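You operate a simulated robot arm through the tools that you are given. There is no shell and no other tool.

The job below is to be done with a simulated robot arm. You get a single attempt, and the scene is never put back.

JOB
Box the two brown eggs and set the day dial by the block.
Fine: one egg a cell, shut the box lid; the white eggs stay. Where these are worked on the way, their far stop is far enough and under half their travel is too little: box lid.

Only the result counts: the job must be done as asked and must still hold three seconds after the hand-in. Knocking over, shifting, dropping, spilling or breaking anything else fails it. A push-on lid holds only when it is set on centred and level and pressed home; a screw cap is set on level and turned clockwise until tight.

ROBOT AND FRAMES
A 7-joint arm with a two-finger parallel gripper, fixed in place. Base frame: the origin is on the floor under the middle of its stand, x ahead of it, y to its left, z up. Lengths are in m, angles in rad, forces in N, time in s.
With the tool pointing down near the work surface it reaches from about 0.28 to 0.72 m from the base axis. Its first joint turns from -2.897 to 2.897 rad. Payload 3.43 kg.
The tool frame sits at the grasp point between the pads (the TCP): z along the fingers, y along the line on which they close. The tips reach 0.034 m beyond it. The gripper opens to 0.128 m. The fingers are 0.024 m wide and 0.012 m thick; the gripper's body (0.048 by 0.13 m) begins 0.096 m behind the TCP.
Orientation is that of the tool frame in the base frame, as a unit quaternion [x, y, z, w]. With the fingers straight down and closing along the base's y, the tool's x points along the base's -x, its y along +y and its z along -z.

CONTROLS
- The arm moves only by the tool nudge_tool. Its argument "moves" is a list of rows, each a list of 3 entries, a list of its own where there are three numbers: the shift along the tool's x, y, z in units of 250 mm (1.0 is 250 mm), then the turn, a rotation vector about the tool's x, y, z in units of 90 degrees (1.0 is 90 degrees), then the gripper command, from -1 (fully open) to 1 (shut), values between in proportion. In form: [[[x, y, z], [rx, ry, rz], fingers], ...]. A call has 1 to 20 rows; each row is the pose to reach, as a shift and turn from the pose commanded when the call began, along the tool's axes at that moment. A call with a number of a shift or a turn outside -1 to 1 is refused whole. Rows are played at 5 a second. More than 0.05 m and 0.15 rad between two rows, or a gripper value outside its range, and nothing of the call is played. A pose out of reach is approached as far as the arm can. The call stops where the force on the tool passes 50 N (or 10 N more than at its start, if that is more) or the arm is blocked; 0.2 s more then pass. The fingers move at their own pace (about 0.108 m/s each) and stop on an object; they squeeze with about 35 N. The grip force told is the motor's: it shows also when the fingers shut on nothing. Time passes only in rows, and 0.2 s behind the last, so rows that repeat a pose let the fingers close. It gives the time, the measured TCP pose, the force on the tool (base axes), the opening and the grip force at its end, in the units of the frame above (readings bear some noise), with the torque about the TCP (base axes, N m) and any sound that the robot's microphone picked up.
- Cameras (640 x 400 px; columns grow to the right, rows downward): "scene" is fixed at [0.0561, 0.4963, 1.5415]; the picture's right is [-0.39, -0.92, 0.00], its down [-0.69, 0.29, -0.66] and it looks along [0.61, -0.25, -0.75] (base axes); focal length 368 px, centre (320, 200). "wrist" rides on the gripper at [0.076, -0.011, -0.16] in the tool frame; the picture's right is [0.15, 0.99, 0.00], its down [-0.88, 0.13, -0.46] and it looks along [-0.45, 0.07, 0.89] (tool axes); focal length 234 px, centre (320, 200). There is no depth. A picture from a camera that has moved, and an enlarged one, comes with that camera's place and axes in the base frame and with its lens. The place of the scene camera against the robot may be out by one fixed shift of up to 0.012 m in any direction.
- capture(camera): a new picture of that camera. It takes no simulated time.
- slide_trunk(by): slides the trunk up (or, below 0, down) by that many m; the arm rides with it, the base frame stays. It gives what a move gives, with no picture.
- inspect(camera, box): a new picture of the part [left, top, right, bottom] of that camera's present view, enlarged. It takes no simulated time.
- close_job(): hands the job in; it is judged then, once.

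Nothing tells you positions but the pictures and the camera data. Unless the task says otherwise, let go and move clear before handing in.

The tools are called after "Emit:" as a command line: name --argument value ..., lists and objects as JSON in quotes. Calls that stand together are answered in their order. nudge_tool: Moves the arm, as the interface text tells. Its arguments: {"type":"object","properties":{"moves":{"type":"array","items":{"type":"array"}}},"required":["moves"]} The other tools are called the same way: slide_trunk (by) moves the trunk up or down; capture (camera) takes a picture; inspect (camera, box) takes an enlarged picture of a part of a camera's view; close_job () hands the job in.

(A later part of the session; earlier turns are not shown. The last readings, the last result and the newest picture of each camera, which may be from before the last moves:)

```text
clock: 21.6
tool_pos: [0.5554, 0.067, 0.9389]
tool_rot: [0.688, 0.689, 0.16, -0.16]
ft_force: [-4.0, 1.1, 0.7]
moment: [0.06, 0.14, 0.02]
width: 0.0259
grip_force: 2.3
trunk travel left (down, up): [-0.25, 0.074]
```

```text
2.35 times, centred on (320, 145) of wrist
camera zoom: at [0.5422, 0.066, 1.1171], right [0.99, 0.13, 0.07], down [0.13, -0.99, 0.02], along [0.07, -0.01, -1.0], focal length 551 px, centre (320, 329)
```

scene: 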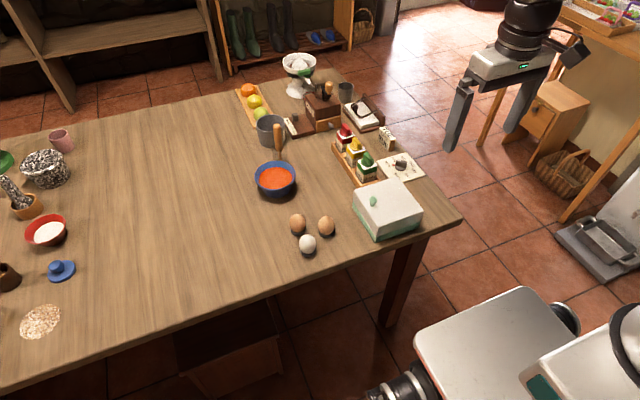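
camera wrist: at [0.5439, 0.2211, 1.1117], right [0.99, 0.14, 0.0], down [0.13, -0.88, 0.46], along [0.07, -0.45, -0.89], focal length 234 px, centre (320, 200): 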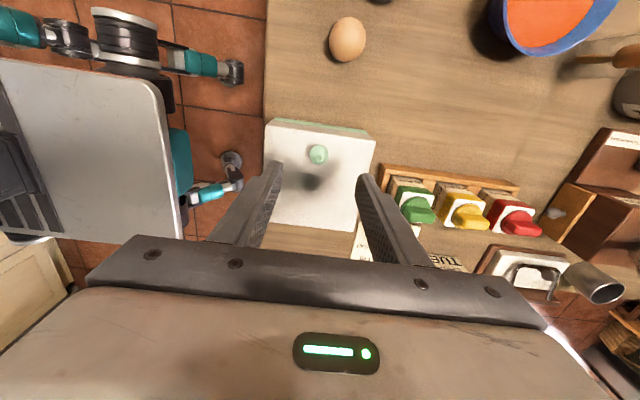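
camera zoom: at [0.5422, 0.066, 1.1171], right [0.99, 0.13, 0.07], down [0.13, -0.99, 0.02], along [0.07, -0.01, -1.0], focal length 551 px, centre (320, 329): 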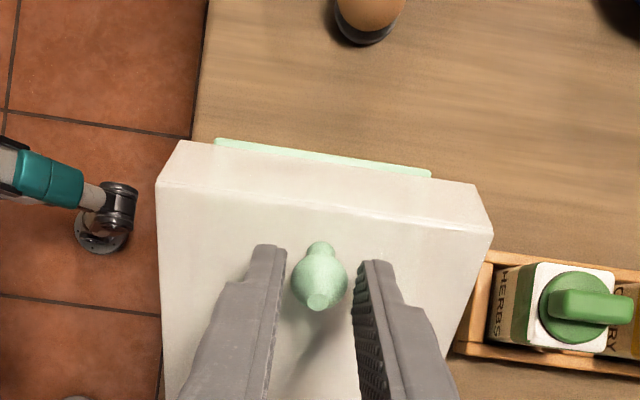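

The lid holds by itself again at about 43°. The arc fits a hinge near y 0.040, z 0.805 with radius about 0.118, so I'll regrip and swing another 25°.

Emit:
nudge_tool --moves '[[[0, 0, 0.012], [0, 0, 0], 0.62], [[0, 0, 0.012], [0, 0, 0], 0.75], [[0, 0, 0.012], [0, 0, 0], 0.75], [[-0.046, 0, -0.023], [0, 0.0556, 0], 0.75], [[-0.096, 0, -0.053], [0, 0.1111, 0], 0.75], [[-0.148, 0, -0.078], [0, 0.1667, 0], 0.75], [[-0.203, 0, -0.096], [0, 0.2222, 0], 0.75], [[-0.203, 0, -0.096], [0, 0.2222, 0], 0.75]]'

Emit:
inspect --camera "scene" --box '[340, 140, 440, 245]'

Emit:
inspect --camera "wrist" --box '[210, 60, 430, 230]'

```text
clock: 23.4
tool_pos: [0.555, 0.012, 0.9408]
tool_rot: [0.651, 0.65, 0.279, -0.276]
ft_force: [16.9, 4.6, 27.4]
moment: [1.18, -0.26, 0.01]
width: 0.0253
grip_force: 44.5
trunk travel left (down, up): [-0.25, 0.074]
```

```text
3.81 times, centred on (390, 192) of scene
camera zoom: at [0.0561, 0.4963, 1.5415], right [-0.39, -0.92, 0.0], down [-0.69, 0.29, -0.66], along [0.61, -0.25, -0.75], focal length 1402 px, centre (53, 229)
```

zoom: 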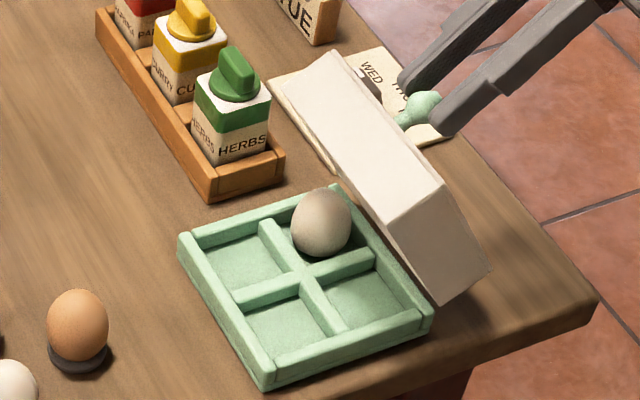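

```text
2.35 times, centred on (320, 145) of wrist
camera zoom: at [0.5415, -0.0506, 1.1068], right [0.99, 0.1, 0.11], down [0.13, -0.94, -0.32], along [0.07, 0.33, -0.94], focal length 551 px, centre (320, 329)
```

zoom: 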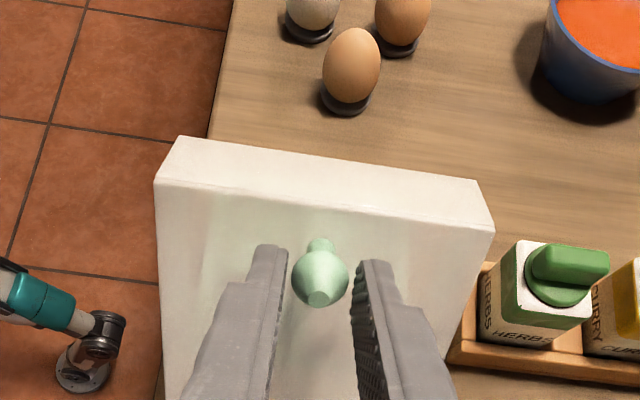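

The lid is at about 70° and a white egg sits in the far cell on the hinge side; three cells are free. I'll relax, re-estimate, and swing past vertical.

Emit:
nudge_tool --moves '[[[0, 0, 0], [0, 0, 0], 0.66], [[0, 0, 0], [0, 0, 0], 0.62], [[0, 0, 0], [0, 0, 0], 0.62]]'

Emit:
inspect --camera "scene" --box '[340, 140, 440, 245]'

Emit:
inspect --camera "wrist" --box '[210, 60, 430, 230]'

```text
clock: 24.2
tool_pos: [0.5536, 0.0113, 0.9363]
tool_rot: [0.652, 0.65, 0.275, -0.276]
ft_force: [8.7, 0.2, -4.0]
moment: [-0.16, -0.12, -0.26]
width: 0.0294
grip_force: 4.4
trunk travel left (down, up): [-0.25, 0.074]
```

```text
3.81 times, centred on (390, 192) of scene
camera zoom: at [0.0561, 0.4963, 1.5415], right [-0.39, -0.92, 0.0], down [-0.69, 0.29, -0.66], along [0.61, -0.25, -0.75], focal length 1402 px, centre (53, 229)
```

zoom: 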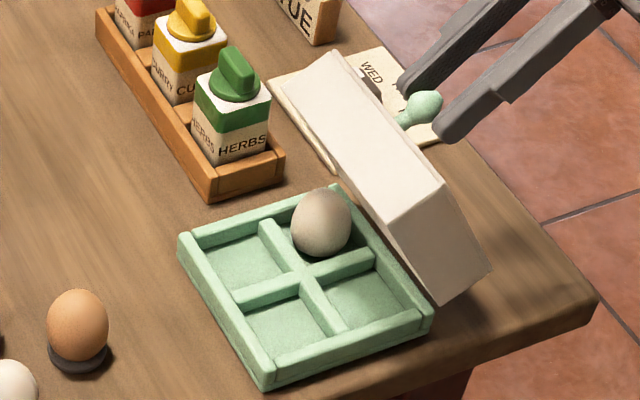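

```text
2.35 times, centred on (320, 145) of wrist
camera zoom: at [0.5413, -0.0504, 1.1036], right [0.99, 0.1, 0.1], down [0.13, -0.94, -0.32], along [0.06, 0.33, -0.94], focal length 551 px, centre (320, 329)
```

zoom: 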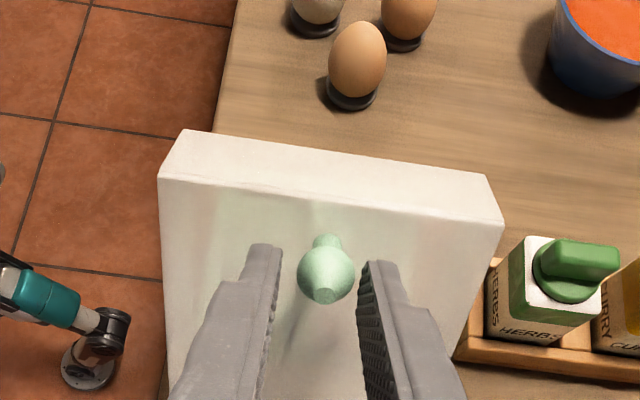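

I'll recentre, regrip and swing the next 15°.

Emit:
nudge_tool --moves '[[[0.012, 0.005, 0.016], [0, 0, 0], 0.6], [[0.012, 0.005, 0.016], [0, 0, 0], 0.72], [[0.012, 0.005, 0.016], [0, 0, 0], 0.72], [[-0.012, 0.005, -0.004], [0, 0, 0], 0.72], [[-0.036, 0.005, -0.023], [0, 0, 0], 0.72], [[-0.062, 0.005, -0.039], [0, 0, 0], 0.72], [[-0.088, 0.005, -0.054], [0, 0, 0], 0.72], [[-0.088, 0.005, -0.054], [0, 0, 0], 0.72]]'

Emit:
inspect --camera "scene" --box '[340, 140, 440, 245]'

Emit:
inspect --camera "wrist" --box '[210, 60, 430, 230]'

```text
clock: 26.0
tool_pos: [0.5549, -0.0116, 0.9336]
tool_rot: [0.651, 0.651, 0.278, -0.275]
ft_force: [6.7, 5.0, 21.6]
moment: [1.71, 0.05, 0.26]
width: 0.0251
grip_force: 45.0
trunk travel left (down, up): [-0.25, 0.074]
```

```text
3.81 times, centred on (390, 192) of scene
camera zoom: at [0.0561, 0.4963, 1.5415], right [-0.39, -0.92, 0.0], down [-0.69, 0.29, -0.66], along [0.61, -0.25, -0.75], focal length 1402 px, centre (53, 229)
```

zoom: 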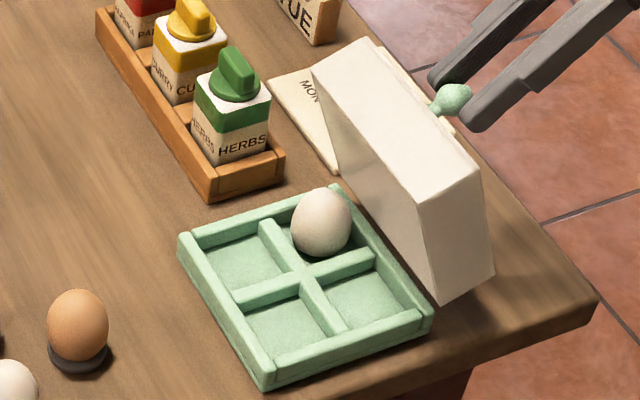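

```text
2.35 times, centred on (320, 145) of wrist
camera zoom: at [0.5419, -0.0744, 1.1007], right [0.99, 0.1, 0.11], down [0.13, -0.94, -0.32], along [0.07, 0.33, -0.94], focal length 551 px, centre (320, 329)
```

zoom: 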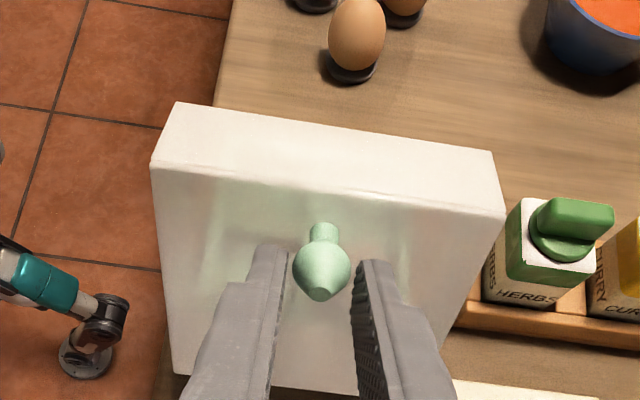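

The lid is near 82°. I'll relax, regrip, and take it past vertical.

Emit:
nudge_tool --moves '[[[0, 0, 0], [0, 0, 0], 0.62], [[0, 0, 0], [0, 0, 0], 0.6], [[0.012, 0, 0.004], [0, 0, 0], 0.6], [[0.012, 0, 0.004], [0, 0, 0], 0.72], [[0.012, 0, 0.004], [0, 0, 0], 0.72], [[-0.016, 0, -0.01], [0, 0, 0], 0.72], [[-0.046, 0, -0.021], [0, 0, 0], 0.72], [[-0.076, 0, -0.031], [0, 0, 0], 0.72], [[-0.107, 0, -0.038], [0, 0, 0], 0.72], [[-0.107, 0, -0.038], [0, 0, 0], 0.72]]'

Emit:
inspect --camera "scene" --box '[340, 140, 440, 245]'

Emit:
inspect --camera "wrist" --box '[210, 60, 430, 230]'

```text
clock: 28.2
tool_pos: [0.5547, -0.0389, 0.923]
tool_rot: [0.651, 0.651, 0.278, -0.275]
ft_force: [-5.0, -0.7, 23.6]
moment: [1.62, 0.2, 0.41]
width: 0.025
grip_force: 45.0
trunk travel left (down, up): [-0.25, 0.074]
```

```text
3.81 times, centred on (390, 192) of scene
camera zoom: at [0.0561, 0.4963, 1.5415], right [-0.39, -0.92, 0.0], down [-0.69, 0.29, -0.66], along [0.61, -0.25, -0.75], focal length 1402 px, centre (53, 229)
```

zoom: 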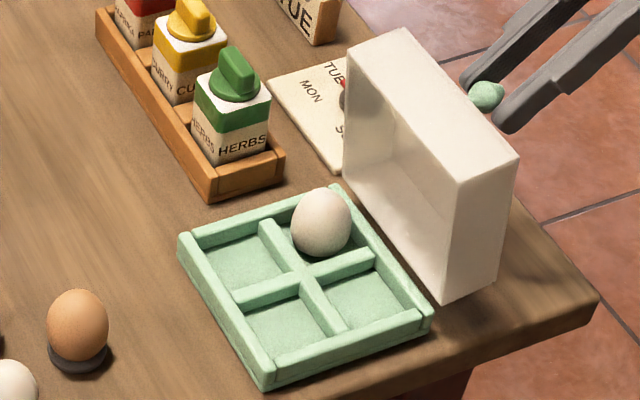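

```text
2.35 times, centred on (320, 145) of wrist
camera zoom: at [0.542, -0.1018, 1.0891], right [0.99, 0.1, 0.11], down [0.13, -0.94, -0.32], along [0.07, 0.33, -0.94], focal length 551 px, centre (320, 329)
```

zoom: 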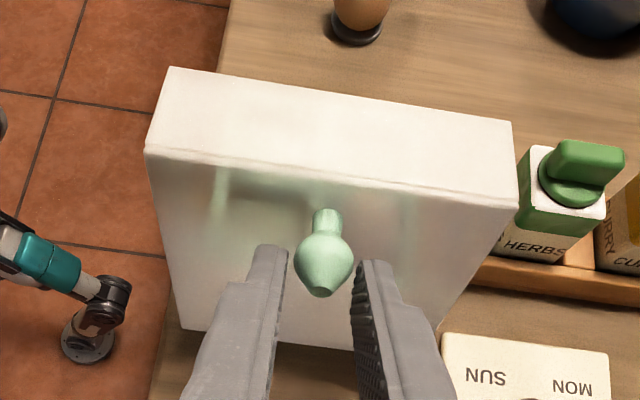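

The lid is just past vertical. I'll relax, regrip and push about 10° more towards its far stop.

Emit:
nudge_tool --moves '[[[0, 0, 0], [0, 0, 0], 0.62], [[0, 0, 0], [0, 0, 0], 0.6], [[0.012, 0, 0.004], [0, 0, 0], 0.6], [[0.012, 0, 0.004], [0, 0, 0], 0.72], [[0.012, 0, 0.004], [0, 0, 0], 0.72], [[-0.008, 0, 0.0], [0, 0, 0], 0.72], [[-0.028, 0, -0.003], [0, 0, 0], 0.72], [[-0.05, 0, -0.005], [0, 0, 0], 0.72], [[-0.069, 0, -0.006], [0, 0, 0], 0.72], [[-0.069, 0, -0.006], [0, 0, 0], 0.72]]'

Emit:
inspect --camera "scene" --box '[340, 140, 440, 245]'

Emit:
inspect --camera "wrist" --box '[210, 60, 430, 230]'

```text
clock: 30.4
tool_pos: [0.5544, -0.052, 0.9098]
tool_rot: [0.65, 0.651, 0.278, -0.275]
ft_force: [-2.0, -7.4, 27.4]
moment: [1.39, 0.02, 0.35]
width: 0.025
grip_force: 44.7
trunk travel left (down, up): [-0.25, 0.074]
```

```text
3.81 times, centred on (390, 192) of scene
camera zoom: at [0.0561, 0.4963, 1.5415], right [-0.39, -0.92, 0.0], down [-0.69, 0.29, -0.66], along [0.61, -0.25, -0.75], focal length 1402 px, centre (53, 229)
```

zoom: 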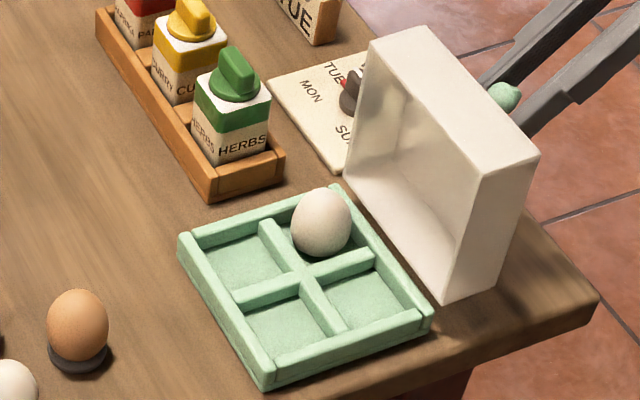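

```text
2.35 times, centred on (320, 145) of wrist
camera zoom: at [0.5418, -0.1145, 1.076], right [0.99, 0.1, 0.11], down [0.13, -0.94, -0.32], along [0.07, 0.33, -0.94], focal length 551 px, centre (320, 329)
```

zoom: 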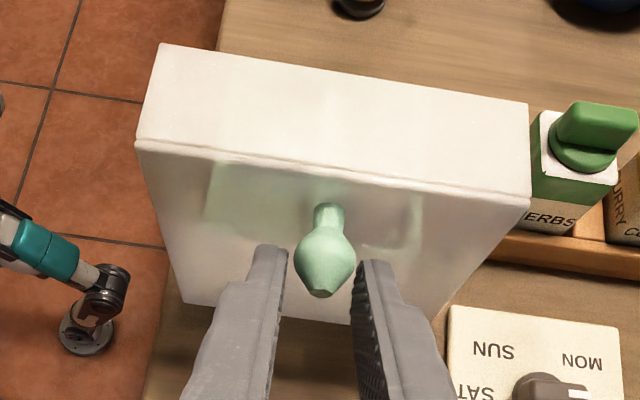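

The lid is well past vertical. I'll let go and back straight out along the fingers.

Emit:
nudge_tool --moves '[[[0, 0, 0], [0, 0, 0], 0.6], [[0, 0, 0], [0, 0, 0], 0.4], [[0, 0, 0], [0, 0, 0], 0.3], [[0, 0, -0.12], [0, 0, 0], 0.3], [[0, 0, -0.28], [0, 0, 0], 0.3], [[0, 0, -0.4], [0, 0, 0], 0.3], [[0, 0, -0.4], [0, 0, 0], 0.3]]'

Emit:
inspect --camera "scene" --box '[330, 130, 450, 250]'

Emit:
capture --camera "wrist"

```text
clock: 32.0
tool_pos: [0.5555, -0.1262, 0.9799]
tool_rot: [0.651, 0.651, 0.276, -0.276]
ft_force: [-0.7, -0.1, 0.1]
moment: [0.01, -0.02, 0.0]
width: 0.0449
grip_force: 0.0
trunk travel left (down, up): [-0.25, 0.074]
```

```text
3.33 times, centred on (390, 190) of scene
camera zoom: at [0.0561, 0.4963, 1.5415], right [-0.39, -0.92, 0.0], down [-0.69, 0.29, -0.66], along [0.61, -0.25, -0.75], focal length 1227 px, centre (87, 233)
```

zoom: 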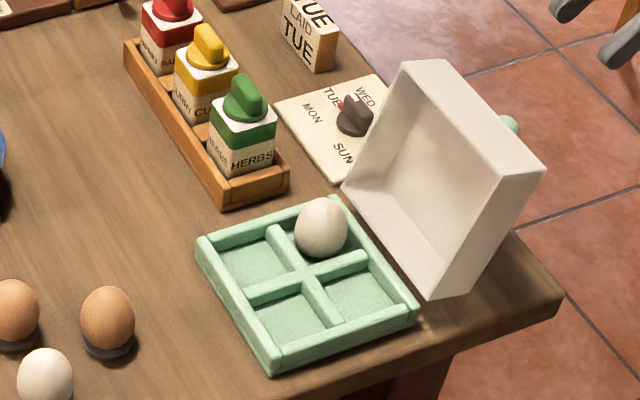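

```text
taken
camera wrist: at [0.5433, -0.1878, 1.1463], right [0.99, 0.1, 0.11], down [0.13, -0.94, -0.32], along [0.07, 0.33, -0.94], focal length 234 px, centre (320, 200)
```

wrist: 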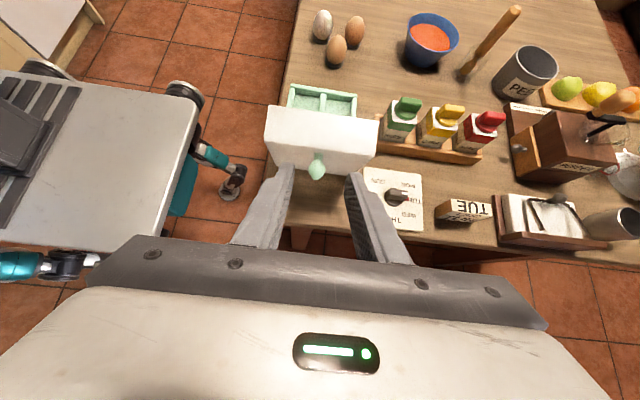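

The lid stays open at its far stop (about 110°). I'll rise, straighten the tool, and move over the tray to get exact positions of the cells and eggs.

Emit:
nudge_tool --moves '[[[0.115, 0, -0.111], [0, -0.085, 0], 0.3], [[0.23, 0, -0.223], [0, -0.17, 0], 0.2], [[0.345, 0, -0.334], [0, -0.255, 0], 0.1], [[0.456, 0, -0.219], [0, -0.34, 0], 0.0], [[0.568, 0, -0.104], [0, -0.425, 0], 0.0], [[0.679, 0, 0.011], [0, -0.511, 0], 0.0], [[0.79, 0, 0.126], [0, -0.511, 0], 0.0], [[0.902, 0, 0.24], [0, -0.511, 0], 0.0], [[0.902, 0, 0.24], [0, -0.511, 0], 0.0]]'

Emit:
capture --camera "wrist"

```text
clock: 34.0
tool_pos: [0.5561, 0.0758, 1.0991]
tool_rot: [0.708, 0.707, 0.001, 0.0]
ft_force: [0.0, 0.0, 0.5]
moment: [-0.04, 0.01, 0.0]
width: 0.0641
grip_force: 0.1
trunk travel left (down, up): [-0.25, 0.074]
```

```text
taken
camera wrist: at [0.5431, 0.1528, 1.2592], right [0.99, 0.15, 0.0], down [0.13, -0.88, 0.46], along [0.07, -0.45, -0.89], focal length 234 px, centre (320, 200)
```

wrist: 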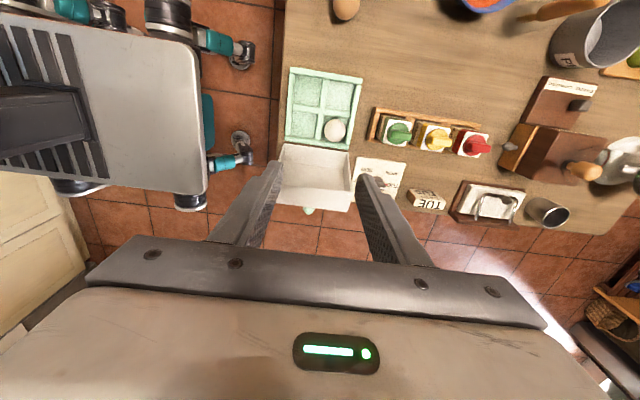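

Emit:
nudge_tool --moves '[[[0.17, 0, 0], [0, 0, 0], 0.0], [[0.34, 0, 0.05], [0, 0, 0], 0.0], [[0.5, 0, 0.1], [0, 0, 0], 0.0], [[0.66, 0, 0.15], [0, 0, 0], 0.0], [[0.76, 0, 0.2], [0, 0, 0], 0.0], [[0.76, 0, 0.2], [0, 0, 0], 0.0]]'

Emit:
capture --camera "wrist"

Emit:
inspect --camera "wrist" --box '[240, 60, 420, 200]'

```text
clock: 35.4
tool_pos: [0.5569, 0.2641, 1.0461]
tool_rot: [0.707, 0.707, 0.0, 0.001]
ft_force: [0.3, 0.5, -0.5]
moment: [0.01, 0.02, 0.0]
width: 0.0639
grip_force: 0.1
trunk travel left (down, up): [-0.25, 0.074]
```

```text
taken
camera wrist: at [0.5432, 0.3401, 1.2067], right [0.99, 0.15, 0.0], down [0.13, -0.88, 0.46], along [0.07, -0.45, -0.89], focal length 234 px, centre (320, 200)
```

wrist: 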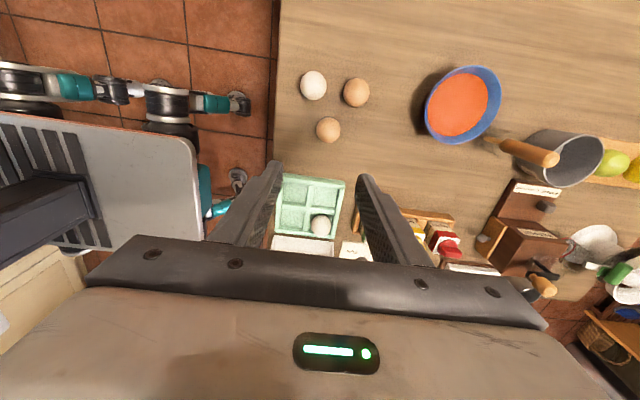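

```text
2.86 times, centred on (330, 130) of wrist
camera zoom: at [0.5432, 0.3401, 1.2067], right [0.99, 0.15, 0.0], down [0.13, -0.88, 0.46], along [0.07, -0.45, -0.89], focal length 669 px, centre (291, 400)
```

zoom: 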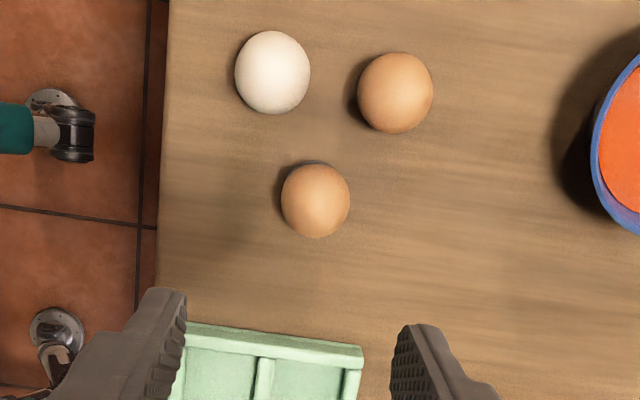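

Emit:
inspect --camera "wrist" --box '[255, 150, 365, 260]'

Emit:
inspect --camera "scene" --box '[270, 170, 460, 260]'

```text
3.64 times, centred on (310, 205) of wrist
camera zoom: at [0.5432, 0.3401, 1.2067], right [0.99, 0.15, 0.0], down [0.13, -0.88, 0.46], along [0.07, -0.45, -0.89], focal length 852 px, centre (356, 182)
```

zoom: 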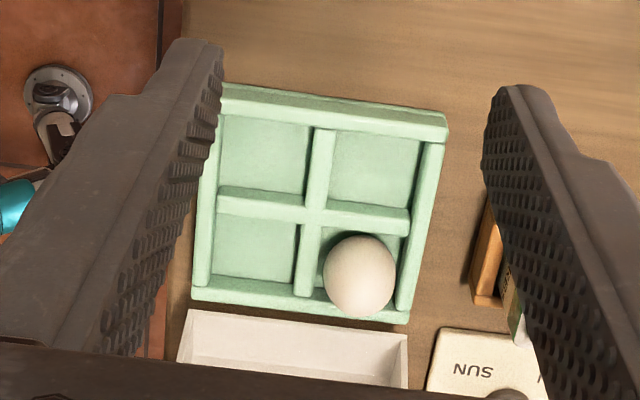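

```text
3.37 times, centred on (365, 215) of scene
camera zoom: at [0.0561, 0.4963, 1.5415], right [-0.39, -0.92, 0.0], down [-0.69, 0.29, -0.66], along [0.61, -0.25, -0.75], focal length 1240 px, centre (168, 150)
```

zoom: 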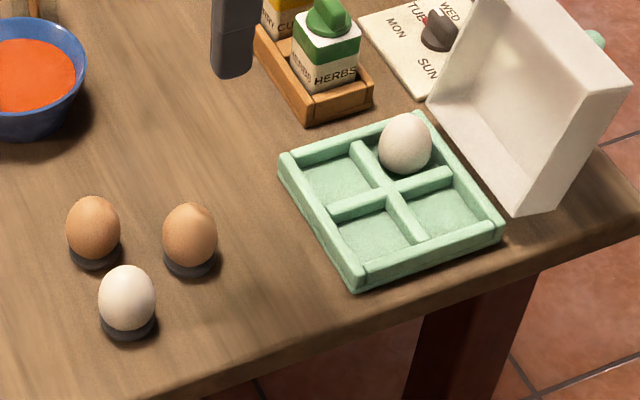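

The eggs are at about B (0.570, 0.265), A (0.604, 0.330), white (0.535, 0.330), all centred near z 0.793; the tray is 2x2 around (0.5555, 0.099) with the two +y cells free. I'll come down over egg B with the fingers along x.

Emit:
nudge_tool --moves '[[[0.002, 0.03, 0.15], [0, 0, 0], 0.0], [[0.002, 0.062, 0.3], [0, 0, 0], 0.0], [[0.002, 0.062, 0.45], [0, 0, 0], 0.0], [[0.002, 0.062, 0.6], [0, 0, 0], 0.0], [[0.002, 0.062, 0.6], [0, 0, 0], 0.0]]'

Emit:
inspect --camera "wrist" --box '[240, 60, 420, 220]'

Emit:
inspect --camera "scene" --box '[260, 150, 400, 260]'

```text
clock: 36.6
tool_pos: [0.5746, 0.2667, 0.8972]
tool_rot: [0.707, 0.707, 0.0, 0.0]
ft_force: [-0.4, 0.1, -0.4]
moment: [-0.03, 0.03, 0.0]
width: 0.0639
grip_force: 0.0
trunk travel left (down, up): [-0.25, 0.074]
```

```text
2.50 times, centred on (330, 140) of wrist
camera zoom: at [0.5618, 0.3422, 1.0587], right [0.99, 0.15, 0.0], down [0.13, -0.88, 0.46], along [0.07, -0.45, -0.89], focal length 585 px, centre (295, 350)
```

zoom: 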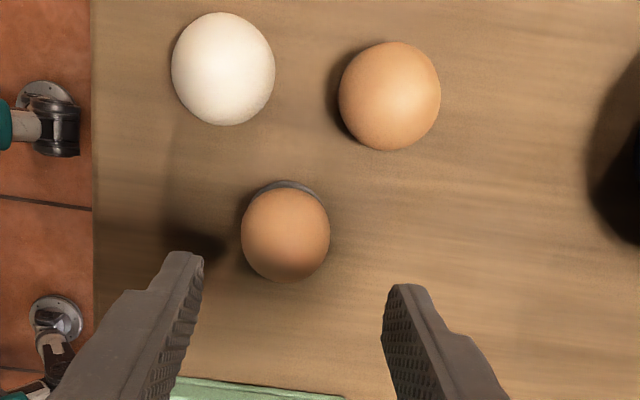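

```text
3.64 times, centred on (330, 205) of scene
camera zoom: at [0.0561, 0.4963, 1.5415], right [-0.39, -0.92, 0.0], down [-0.69, 0.29, -0.66], along [0.61, -0.25, -0.75], focal length 1338 px, centre (284, 182)
```

zoom: 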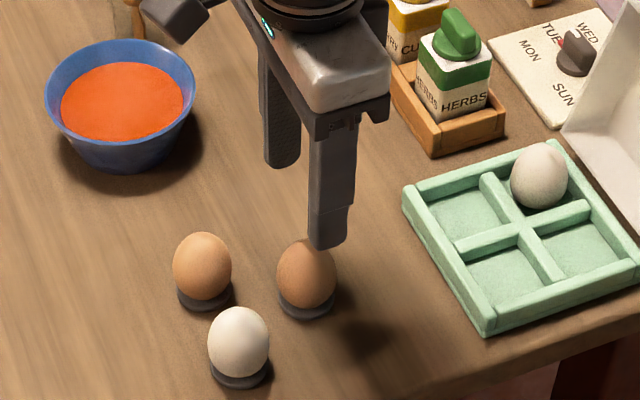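

Egg B is about 4 mm towards -x of the tool axis. I'll correct and descend to the grasp height.

Emit:
nudge_tool --moves '[[[-0.006, -0.015, 0.08], [0, 0, 0], 0.0], [[-0.006, -0.015, 0.16], [0, 0, 0], 0.0], [[-0.006, -0.015, 0.23], [0, 0, 0], 0.0], [[-0.006, -0.015, 0.28], [0, 0, 0], 0.0], [[-0.006, -0.015, 0.307], [0, 0, 0], 0.0], [[-0.006, -0.015, 0.307], [0, 0, 0], 0.0]]'

Emit:
inspect --camera "wrist" --box '[240, 60, 420, 220]'

Emit:
inspect --camera "scene" --box '[280, 180, 360, 250]'

```text
clock: 38.0
tool_pos: [0.5663, 0.2627, 0.8221]
tool_rot: [0.707, 0.707, 0.0, 0.0]
ft_force: [-0.9, 0.0, -0.1]
moment: [0.0, 0.04, -0.05]
width: 0.0639
grip_force: 0.2
trunk travel left (down, up): [-0.25, 0.074]
```

```text
2.50 times, centred on (330, 140) of wrist
camera zoom: at [0.5542, 0.3397, 0.9829], right [0.99, 0.15, 0.0], down [0.13, -0.88, 0.46], along [0.07, -0.45, -0.89], focal length 585 px, centre (295, 350)
```

zoom: 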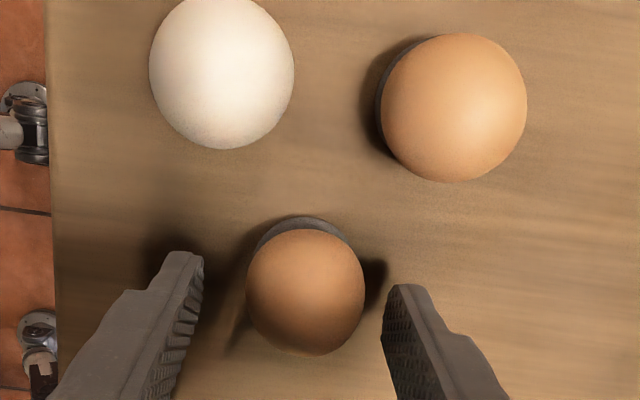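

```text
5.71 times, centred on (320, 215) of scene
camera zoom: at [0.0561, 0.4963, 1.5415], right [-0.39, -0.92, 0.0], down [-0.69, 0.29, -0.66], along [0.61, -0.25, -0.75], focal length 2103 px, centre (320, 114)
```

zoom: 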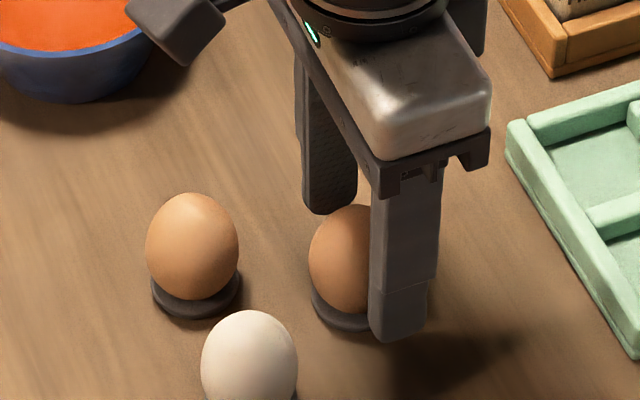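

The tool is now ~3.5 mm off the other way; I'll correct that and close gently on the egg.

Emit:
nudge_tool --moves '[[[0, 0.014, 0], [0, 0, 0], 0.0], [[0, 0.014, 0], [0, 0, 0], 0.15]]'

Emit:
inspect --camera "wrist" --box '[240, 60, 420, 220]'

```text
clock: 38.6
tool_pos: [0.57, 0.2647, 0.8212]
tool_rot: [0.707, 0.707, 0.0, 0.0]
ft_force: [-0.4, -0.1, -1.1]
moment: [-0.01, -0.04, 0.0]
width: 0.0547
grip_force: 0.0
trunk travel left (down, up): [-0.25, 0.074]
```

```text
2.50 times, centred on (330, 140) of wrist
camera zoom: at [0.5568, 0.341, 0.9821], right [0.99, 0.15, 0.0], down [0.13, -0.88, 0.46], along [0.07, -0.45, -0.89], focal length 585 px, centre (295, 350)
```

zoom: 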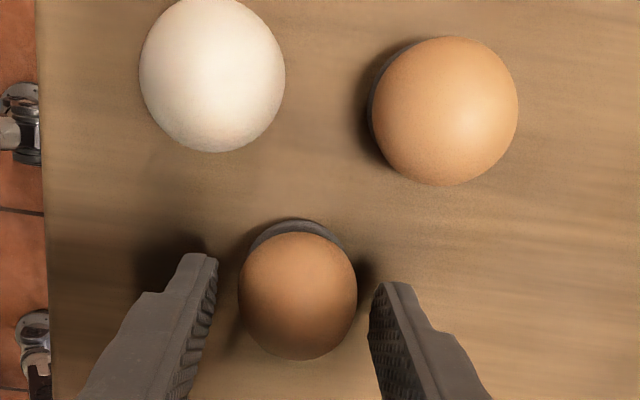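

Emit:
nudge_tool --moves '[[[0, 0.002, 0], [0, 0, 0], 0.25], [[0, 0.002, 0], [0, 0, 0], 0.35], [[0, 0.002, 0], [0, 0, 0], 0.42], [[0, 0.002, 0], [0, 0, 0], 0.45], [[0, 0.002, 0], [0, 0, 0], 0.45]]'

Emit:
inspect --camera "wrist" --box '[240, 60, 420, 220]'

```text
clock: 39.8
tool_pos: [0.5702, 0.2654, 0.8211]
tool_rot: [0.707, 0.707, 0.0, -0.001]
ft_force: [-0.2, 1.0, -0.7]
moment: [0.03, 0.0, 0.0]
width: 0.0406
grip_force: 14.0
trunk travel left (down, up): [-0.25, 0.074]
```

```text
2.50 times, centred on (330, 140) of wrist
camera zoom: at [0.5576, 0.341, 0.9822], right [0.99, 0.15, 0.0], down [0.13, -0.88, 0.46], along [0.07, -0.45, -0.89], focal length 585 px, centre (295, 350)
```

zoom: 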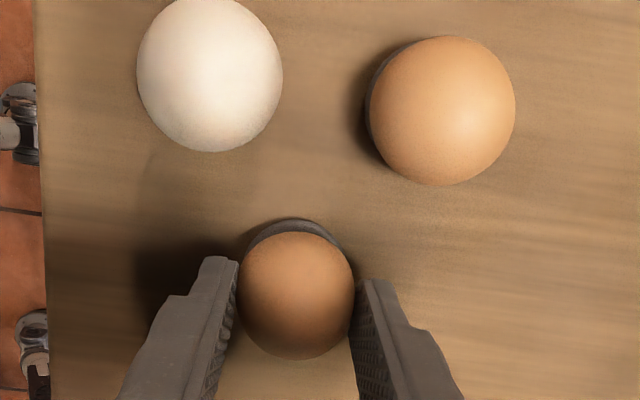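

Egg held at 40.6 mm with 14 N. I'll lift straight up.

Emit:
nudge_tool --moves '[[[0, 0.002, -0.04], [0, 0, 0], 0.45], [[0, 0.002, -0.12], [0, 0, 0], 0.45], [[0, 0.002, -0.24], [0, 0, 0], 0.45], [[0, 0.002, -0.36], [0, 0, 0], 0.45], [[0, 0.002, -0.44], [0, 0, 0], 0.45], [[0, 0.002, -0.44], [0, 0, 0], 0.45]]'

Emit:
inspect --camera "scene" --box '[270, 140, 420, 260]'

Emit:
inspect --camera "wrist" --box '[240, 60, 420, 220]'

```text
clock: 41.2
tool_pos: [0.5706, 0.2661, 0.9322]
tool_rot: [0.708, 0.706, 0.0, 0.0]
ft_force: [-0.3, 0.2, 0.6]
moment: [-0.01, 0.02, 0.02]
width: 0.0404
grip_force: 13.5
trunk travel left (down, up): [-0.25, 0.074]
```

```text
3.33 times, centred on (345, 200) of scene
camera zoom: at [0.0561, 0.4963, 1.5415], right [-0.39, -0.92, 0.0], down [-0.69, 0.29, -0.66], along [0.61, -0.25, -0.75], focal length 1227 px, centre (237, 200)
```

zoom: 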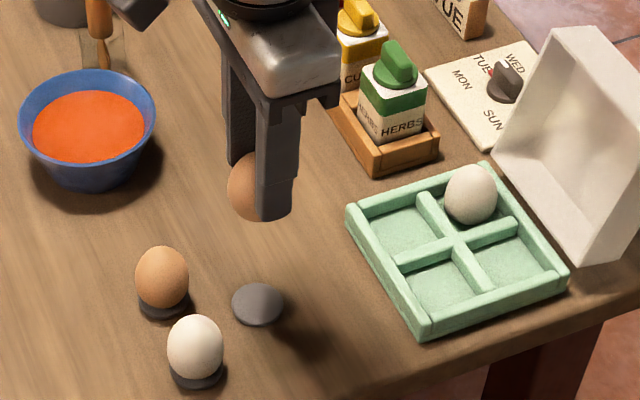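

```text
2.50 times, centred on (330, 140) of wrist
camera zoom: at [0.5587, 0.342, 1.0932], right [0.99, 0.15, 0.0], down [0.13, -0.88, 0.46], along [0.07, -0.45, -0.89], focal length 585 px, centre (295, 350)
```

zoom: 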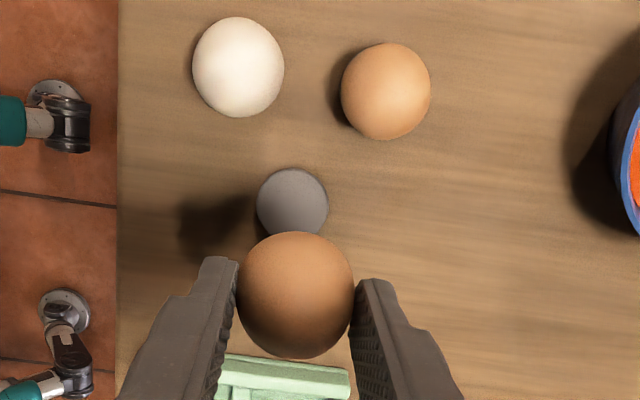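

The egg is in hand and its coaster stayed put. I'll carry it to above the free cell near (0.586, 0.128) while turning 45° so the fingers lie on the cell's diagonal.

Emit:
nudge_tool --moves '[[[-0.07, 0.008, 0], [0, 0, -0.07], 0.45], [[-0.14, 0.016, 0], [0, 0, -0.14], 0.45], [[-0.21, 0.024, 0], [0, 0, -0.21], 0.45], [[-0.28, 0.032, 0], [0, 0, -0.28], 0.45], [[-0.35, 0.04, 0], [0, 0, -0.35], 0.45], [[-0.42, 0.048, 0], [0, 0, -0.42], 0.45], [[-0.49, 0.056, 0], [0, 0, -0.47], 0.45], [[-0.552, 0.065, 0], [0, 0, -0.5], 0.45], [[-0.552, 0.065, 0], [0, 0, -0.5], 0.45]]'

Emit:
capture --camera "wrist"

Emit:
inspect --camera "wrist" --box '[230, 90, 410, 240]'

Emit:
inspect --camera "scene" --box '[320, 130, 450, 250]'

```text
clock: 43.2
tool_pos: [0.5873, 0.1267, 0.93]
tool_rot: [0.383, 0.924, 0.0, 0.0]
ft_force: [-0.3, 0.1, -0.5]
moment: [-0.02, 0.02, 0.01]
width: 0.0401
grip_force: 13.7
trunk travel left (down, up): [-0.25, 0.074]
```

```text
taken
camera wrist: at [0.5247, 0.1732, 1.0896], right [0.6, 0.8, 0.0], down [0.72, -0.53, 0.46], along [0.37, -0.27, -0.89], focal length 234 px, centre (320, 200)
```

wrist: 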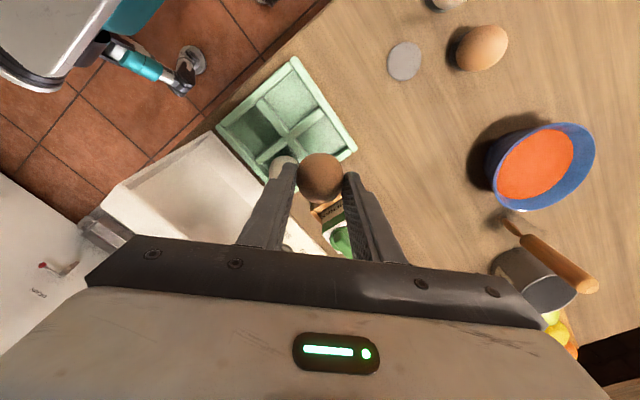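

```text
2.67 times, centred on (320, 165) of wrist
camera zoom: at [0.5247, 0.1732, 1.0896], right [0.6, 0.8, 0.0], down [0.72, -0.53, 0.46], along [0.37, -0.27, -0.89], focal length 624 px, centre (320, 293)
```

zoom: 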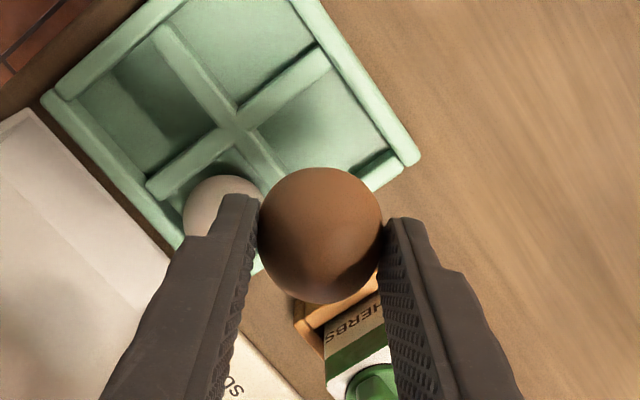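

```text
3.33 times, centred on (385, 190) of scene
camera zoom: at [0.0561, 0.4963, 1.5415], right [-0.39, -0.92, 0.0], down [-0.69, 0.29, -0.66], along [0.61, -0.25, -0.75], focal length 1227 px, centre (103, 233)
```

zoom: 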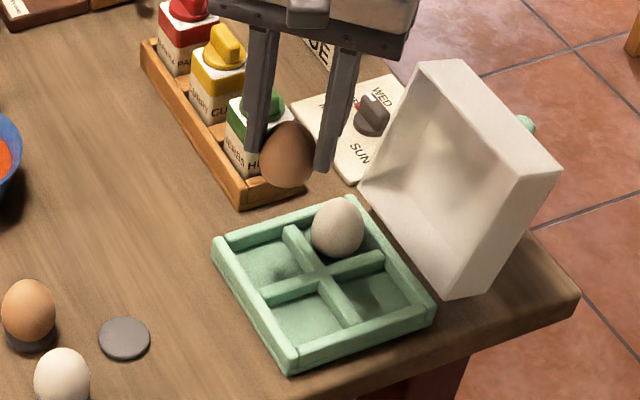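

The tray spans about x 0.491–0.620, y 0.034–0.164, so this cell's centre is near (0.5845, 0.1285); the egg sits right on the tool axis. I'll trim and descend to just above the seat.

Emit:
nudge_tool --moves '[[[0.0085, -0.001, 0.1], [0, 0, 0], 0.45], [[0.0085, -0.001, 0.2], [0, 0, 0], 0.45], [[0.0085, -0.001, 0.28], [0, 0, 0], 0.45], [[0.0085, -0.001, 0.35], [0, 0, 0], 0.45], [[0.0085, -0.001, 0.4], [0, 0, 0], 0.45], [[0.0085, -0.001, 0.4], [0, 0, 0], 0.45]]'

Emit:
inspect --camera "wrist" --box '[230, 90, 410, 240]'

Emit:
inspect --camera "scene" --box '[340, 160, 430, 245]'

```text
clock: 44.6
tool_pos: [0.585, 0.1276, 0.8291]
tool_rot: [0.383, 0.924, 0.0, 0.0]
ft_force: [-0.9, 0.5, -0.5]
moment: [0.0, -0.05, -0.03]
width: 0.04
grip_force: 14.0
trunk travel left (down, up): [-0.25, 0.074]
```

```text
2.67 times, centred on (320, 165) of wrist
camera zoom: at [0.523, 0.1734, 0.9901], right [0.6, 0.8, 0.0], down [0.71, -0.53, 0.46], along [0.37, -0.27, -0.89], focal length 624 px, centre (320, 293)
```

zoom: 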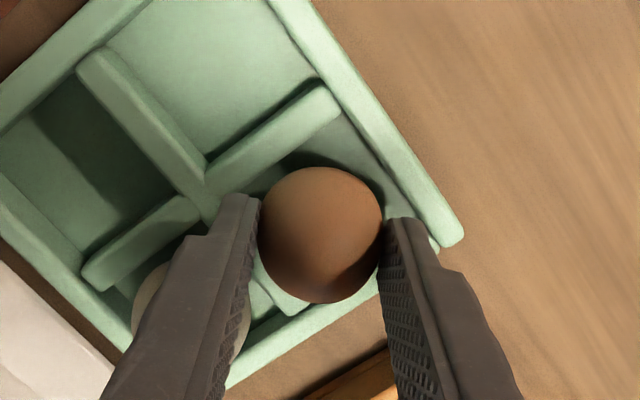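

```text
4.71 times, centred on (385, 202) of scene
camera zoom: at [0.0561, 0.4963, 1.5415], right [-0.39, -0.92, 0.0], down [-0.69, 0.29, -0.66], along [0.61, -0.25, -0.75], focal length 1732 px, centre (14, 188)
```

zoom: 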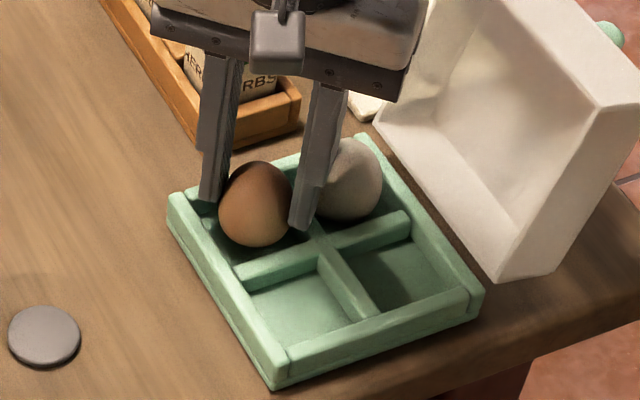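

The egg is inside the cell without contact so far. I'll lower in small steps and watch for seat contact.

Emit:
nudge_tool --moves '[[[0, 0, 0.008], [0, 0, 0], 0.45], [[0, 0, 0.016], [0, 0, 0], 0.45], [[0, 0, 0.024], [0, 0, 0], 0.45], [[0, 0, 0.024], [0, 0, 0], 0.45]]'

Emit:
inspect --camera "scene" --box '[340, 160, 430, 245]'

```text
clock: 45.6
tool_pos: [0.586, 0.1269, 0.8237]
tool_rot: [0.383, 0.924, 0.0, 0.0]
ft_force: [0.7, -0.8, -1.0]
moment: [-0.01, 0.01, -0.02]
width: 0.0401
grip_force: 14.1
trunk travel left (down, up): [-0.25, 0.074]
```

```text
4.71 times, centred on (385, 202) of scene
camera zoom: at [0.0561, 0.4963, 1.5415], right [-0.39, -0.92, 0.0], down [-0.69, 0.29, -0.66], along [0.61, -0.25, -0.75], focal length 1732 px, centre (14, 188)
```

zoom: 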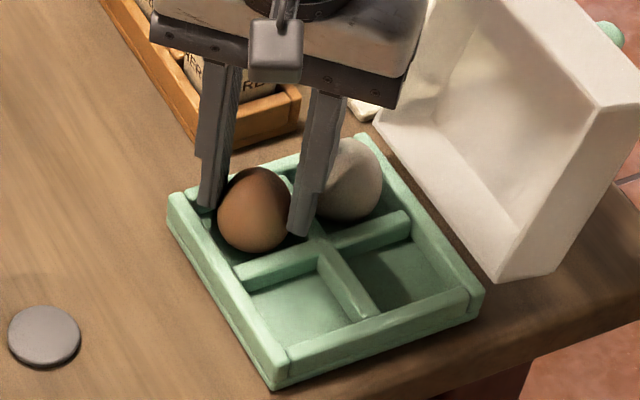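

Emit:
nudge_tool --moves '[[[0, 0, 0.006], [0, 0, 0], 0.45], [[0, 0, 0.012], [0, 0, 0], 0.45], [[0, 0, 0.016], [0, 0, 0], 0.45], [[0, 0, 0.016], [0, 0, 0], 0.45]]'

Emit:
inspect --camera "scene" --box '[350, 170, 420, 235]'

Emit:
inspect --camera "wrist" --box '[250, 110, 400, 230]'

```text
clock: 46.6
tool_pos: [0.586, 0.128, 0.8219]
tool_rot: [0.383, 0.924, 0.001, 0.002]
ft_force: [-4.8, -3.1, 22.5]
moment: [-0.17, 0.32, 0.07]
width: 0.0404
grip_force: 13.9
trunk travel left (down, up): [-0.25, 0.074]
```

```text
6.15 times, centred on (385, 202) of scene
camera zoom: at [0.0561, 0.4963, 1.5415], right [-0.39, -0.92, 0.0], down [-0.69, 0.29, -0.66], along [0.61, -0.25, -0.75], focal length 2265 px, centre (-80, 185)
```

zoom: 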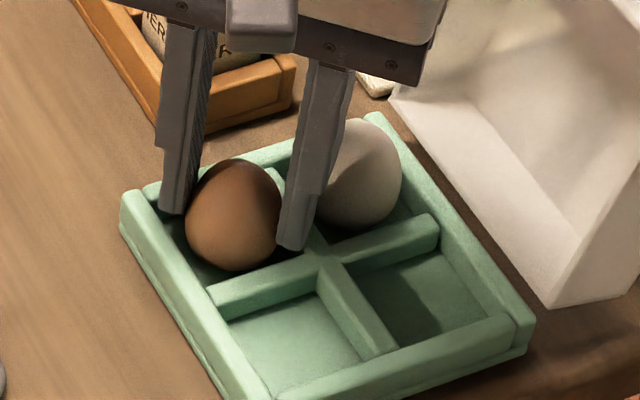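

```text
3.33 times, centred on (325, 170) of wrist
camera zoom: at [0.5226, 0.1736, 0.9825], right [0.6, 0.8, 0.0], down [0.71, -0.53, 0.46], along [0.37, -0.27, -0.89], focal length 781 px, centre (303, 300)
```

zoom: 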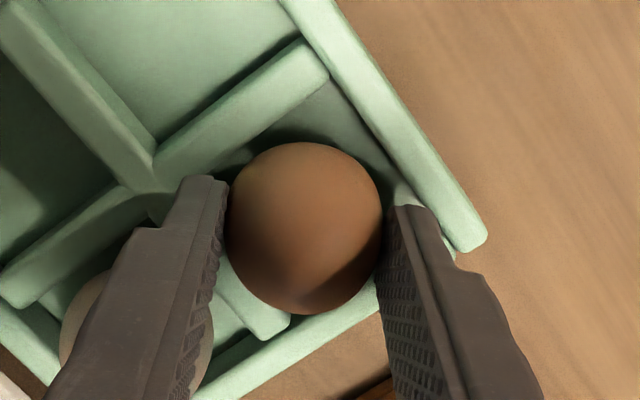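

Contact: about 22 N upward, acting near the egg axis, so the egg is on the cell floor. I'll ease up 1.5 mm, open a little, and lift out.

Emit:
nudge_tool --moves '[[[0, 0, -0.006], [0, 0, 0], 0.45], [[0, 0, -0.006], [0, 0, 0], 0.4], [[0, 0, -0.006], [0, 0, 0], 0.33], [[0, 0, -0.006], [0, 0, 0], 0.25], [[0, 0, -0.006], [0, 0, 0], 0.22], [[0, 0, -0.006], [0, 0, 0], 0.22]]'

Emit:
inspect --camera "scene" --box '[350, 170, 420, 235]'

Emit:
inspect --camera "wrist" --box '[250, 110, 400, 230]'

```text
clock: 48.0
tool_pos: [0.5855, 0.1281, 0.8219]
tool_rot: [0.383, 0.924, 0.0, 0.0]
ft_force: [0.0, -0.1, 0.2]
moment: [0.02, 0.01, 0.03]
width: 0.0499
grip_force: 0.1
trunk travel left (down, up): [-0.25, 0.074]
```

```text
6.15 times, centred on (385, 202) of scene
camera zoom: at [0.0561, 0.4963, 1.5415], right [-0.39, -0.92, 0.0], down [-0.69, 0.29, -0.66], along [0.61, -0.25, -0.75], focal length 2265 px, centre (-80, 185)
```

zoom: 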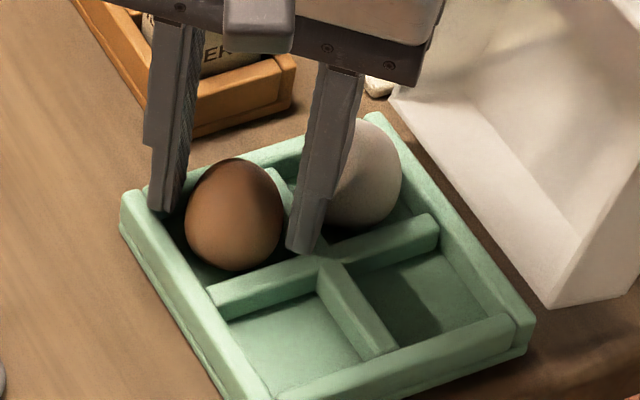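

```text
3.33 times, centred on (325, 170) of wrist
camera zoom: at [0.5231, 0.1742, 0.9822], right [0.6, 0.8, 0.0], down [0.71, -0.53, 0.46], along [0.37, -0.27, -0.89], focal length 781 px, centre (303, 300)
```

zoom: 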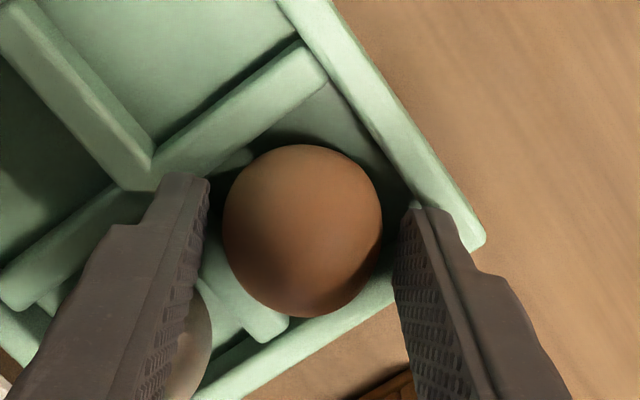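

The egg stands free in its cell. Lifting straight out.

Emit:
nudge_tool --moves '[[[0, 0, -0.04], [0, 0, 0], 0.22], [[0, 0, -0.12], [0, 0, 0], 0.22], [[0, 0, -0.24], [0, 0, 0], 0.22], [[0, 0, -0.4], [0, 0, 0], 0.22], [[0, 0, -0.52], [0, 0, 0], 0.1], [[0, 0, -0.52], [0, 0, 0], 0.0]]'

Emit:
inspect --camera "scene" --box '[270, 150, 450, 260]'

```text
clock: 49.4
tool_pos: [0.5857, 0.1277, 0.9531]
tool_rot: [0.383, 0.924, 0.0, 0.0]
ft_force: [-0.4, -0.3, -0.6]
moment: [-0.01, -0.01, 0.0]
width: 0.0641
grip_force: 0.1
trunk travel left (down, up): [-0.25, 0.074]
```

```text
3.56 times, centred on (360, 205) of scene
camera zoom: at [0.0561, 0.4963, 1.5415], right [-0.39, -0.92, 0.0], down [-0.69, 0.29, -0.66], along [0.61, -0.25, -0.75], focal length 1309 px, centre (178, 182)
```

zoom: 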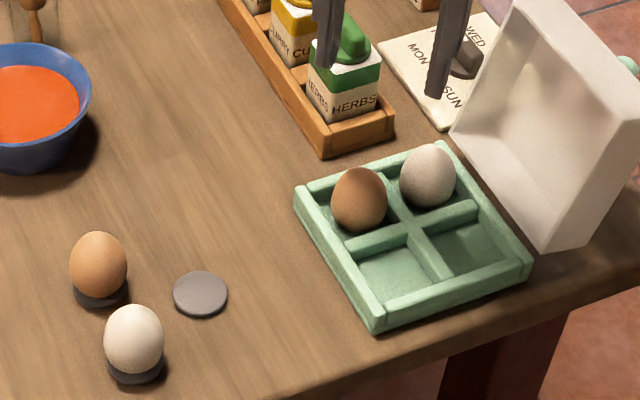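

One brown egg is boxed. I keep this 45° orientation and move to hover above egg A at about (0.604, 0.330).

Emit:
nudge_tool --moves '[[[0.087, 0.104, 0], [0, 0, 0], 0.0], [[0.174, 0.207, 0], [0, 0, 0], 0.0], [[0.26, 0.311, 0], [0, 0, 0], 0.0], [[0.347, 0.415, 0], [0, 0, 0], 0.0], [[0.434, 0.518, 0.05], [0, 0, 0], 0.0], [[0.521, 0.622, 0.13], [0, 0, 0], 0.0], [[0.521, 0.622, 0.21], [0, 0, 0], 0.0], [[0.521, 0.622, 0.21], [0, 0, 0], 0.0]]'

Emit:
inspect --camera "wrist" --box '[240, 60, 420, 220]'

Emit:
inspect --camera "scene" --box '[260, 150, 400, 260]'

```text
clock: 51.2
tool_pos: [0.6034, 0.3297, 0.8995]
tool_rot: [0.383, 0.924, 0.0, 0.0]
ft_force: [0.1, 0.4, -0.6]
moment: [0.0, 0.01, -0.01]
width: 0.064
grip_force: 0.0
trunk travel left (down, up): [-0.25, 0.074]
```

```text
2.50 times, centred on (330, 140) of wrist
camera zoom: at [0.5405, 0.3741, 1.0591], right [0.6, 0.8, 0.0], down [0.71, -0.53, 0.46], along [0.37, -0.27, -0.89], focal length 585 px, centre (295, 350)
```

zoom: 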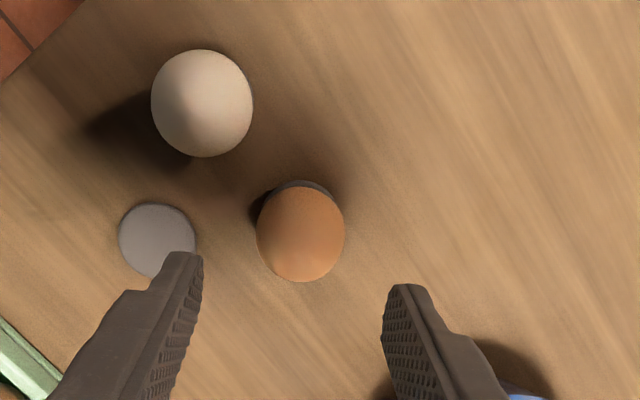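

```text
3.64 times, centred on (330, 205) of scene
camera zoom: at [0.0561, 0.4963, 1.5415], right [-0.39, -0.92, 0.0], down [-0.69, 0.29, -0.66], along [0.61, -0.25, -0.75], focal length 1338 px, centre (284, 182)
```

zoom: 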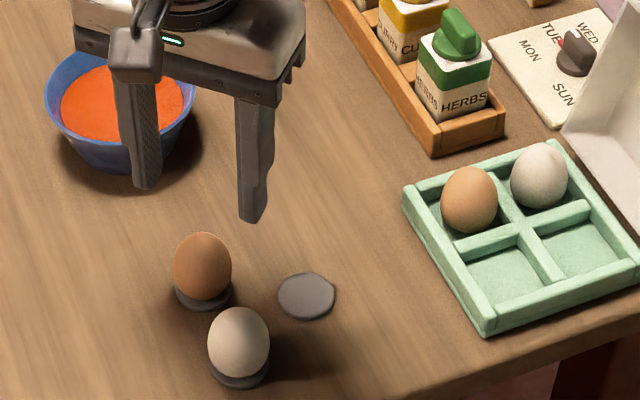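

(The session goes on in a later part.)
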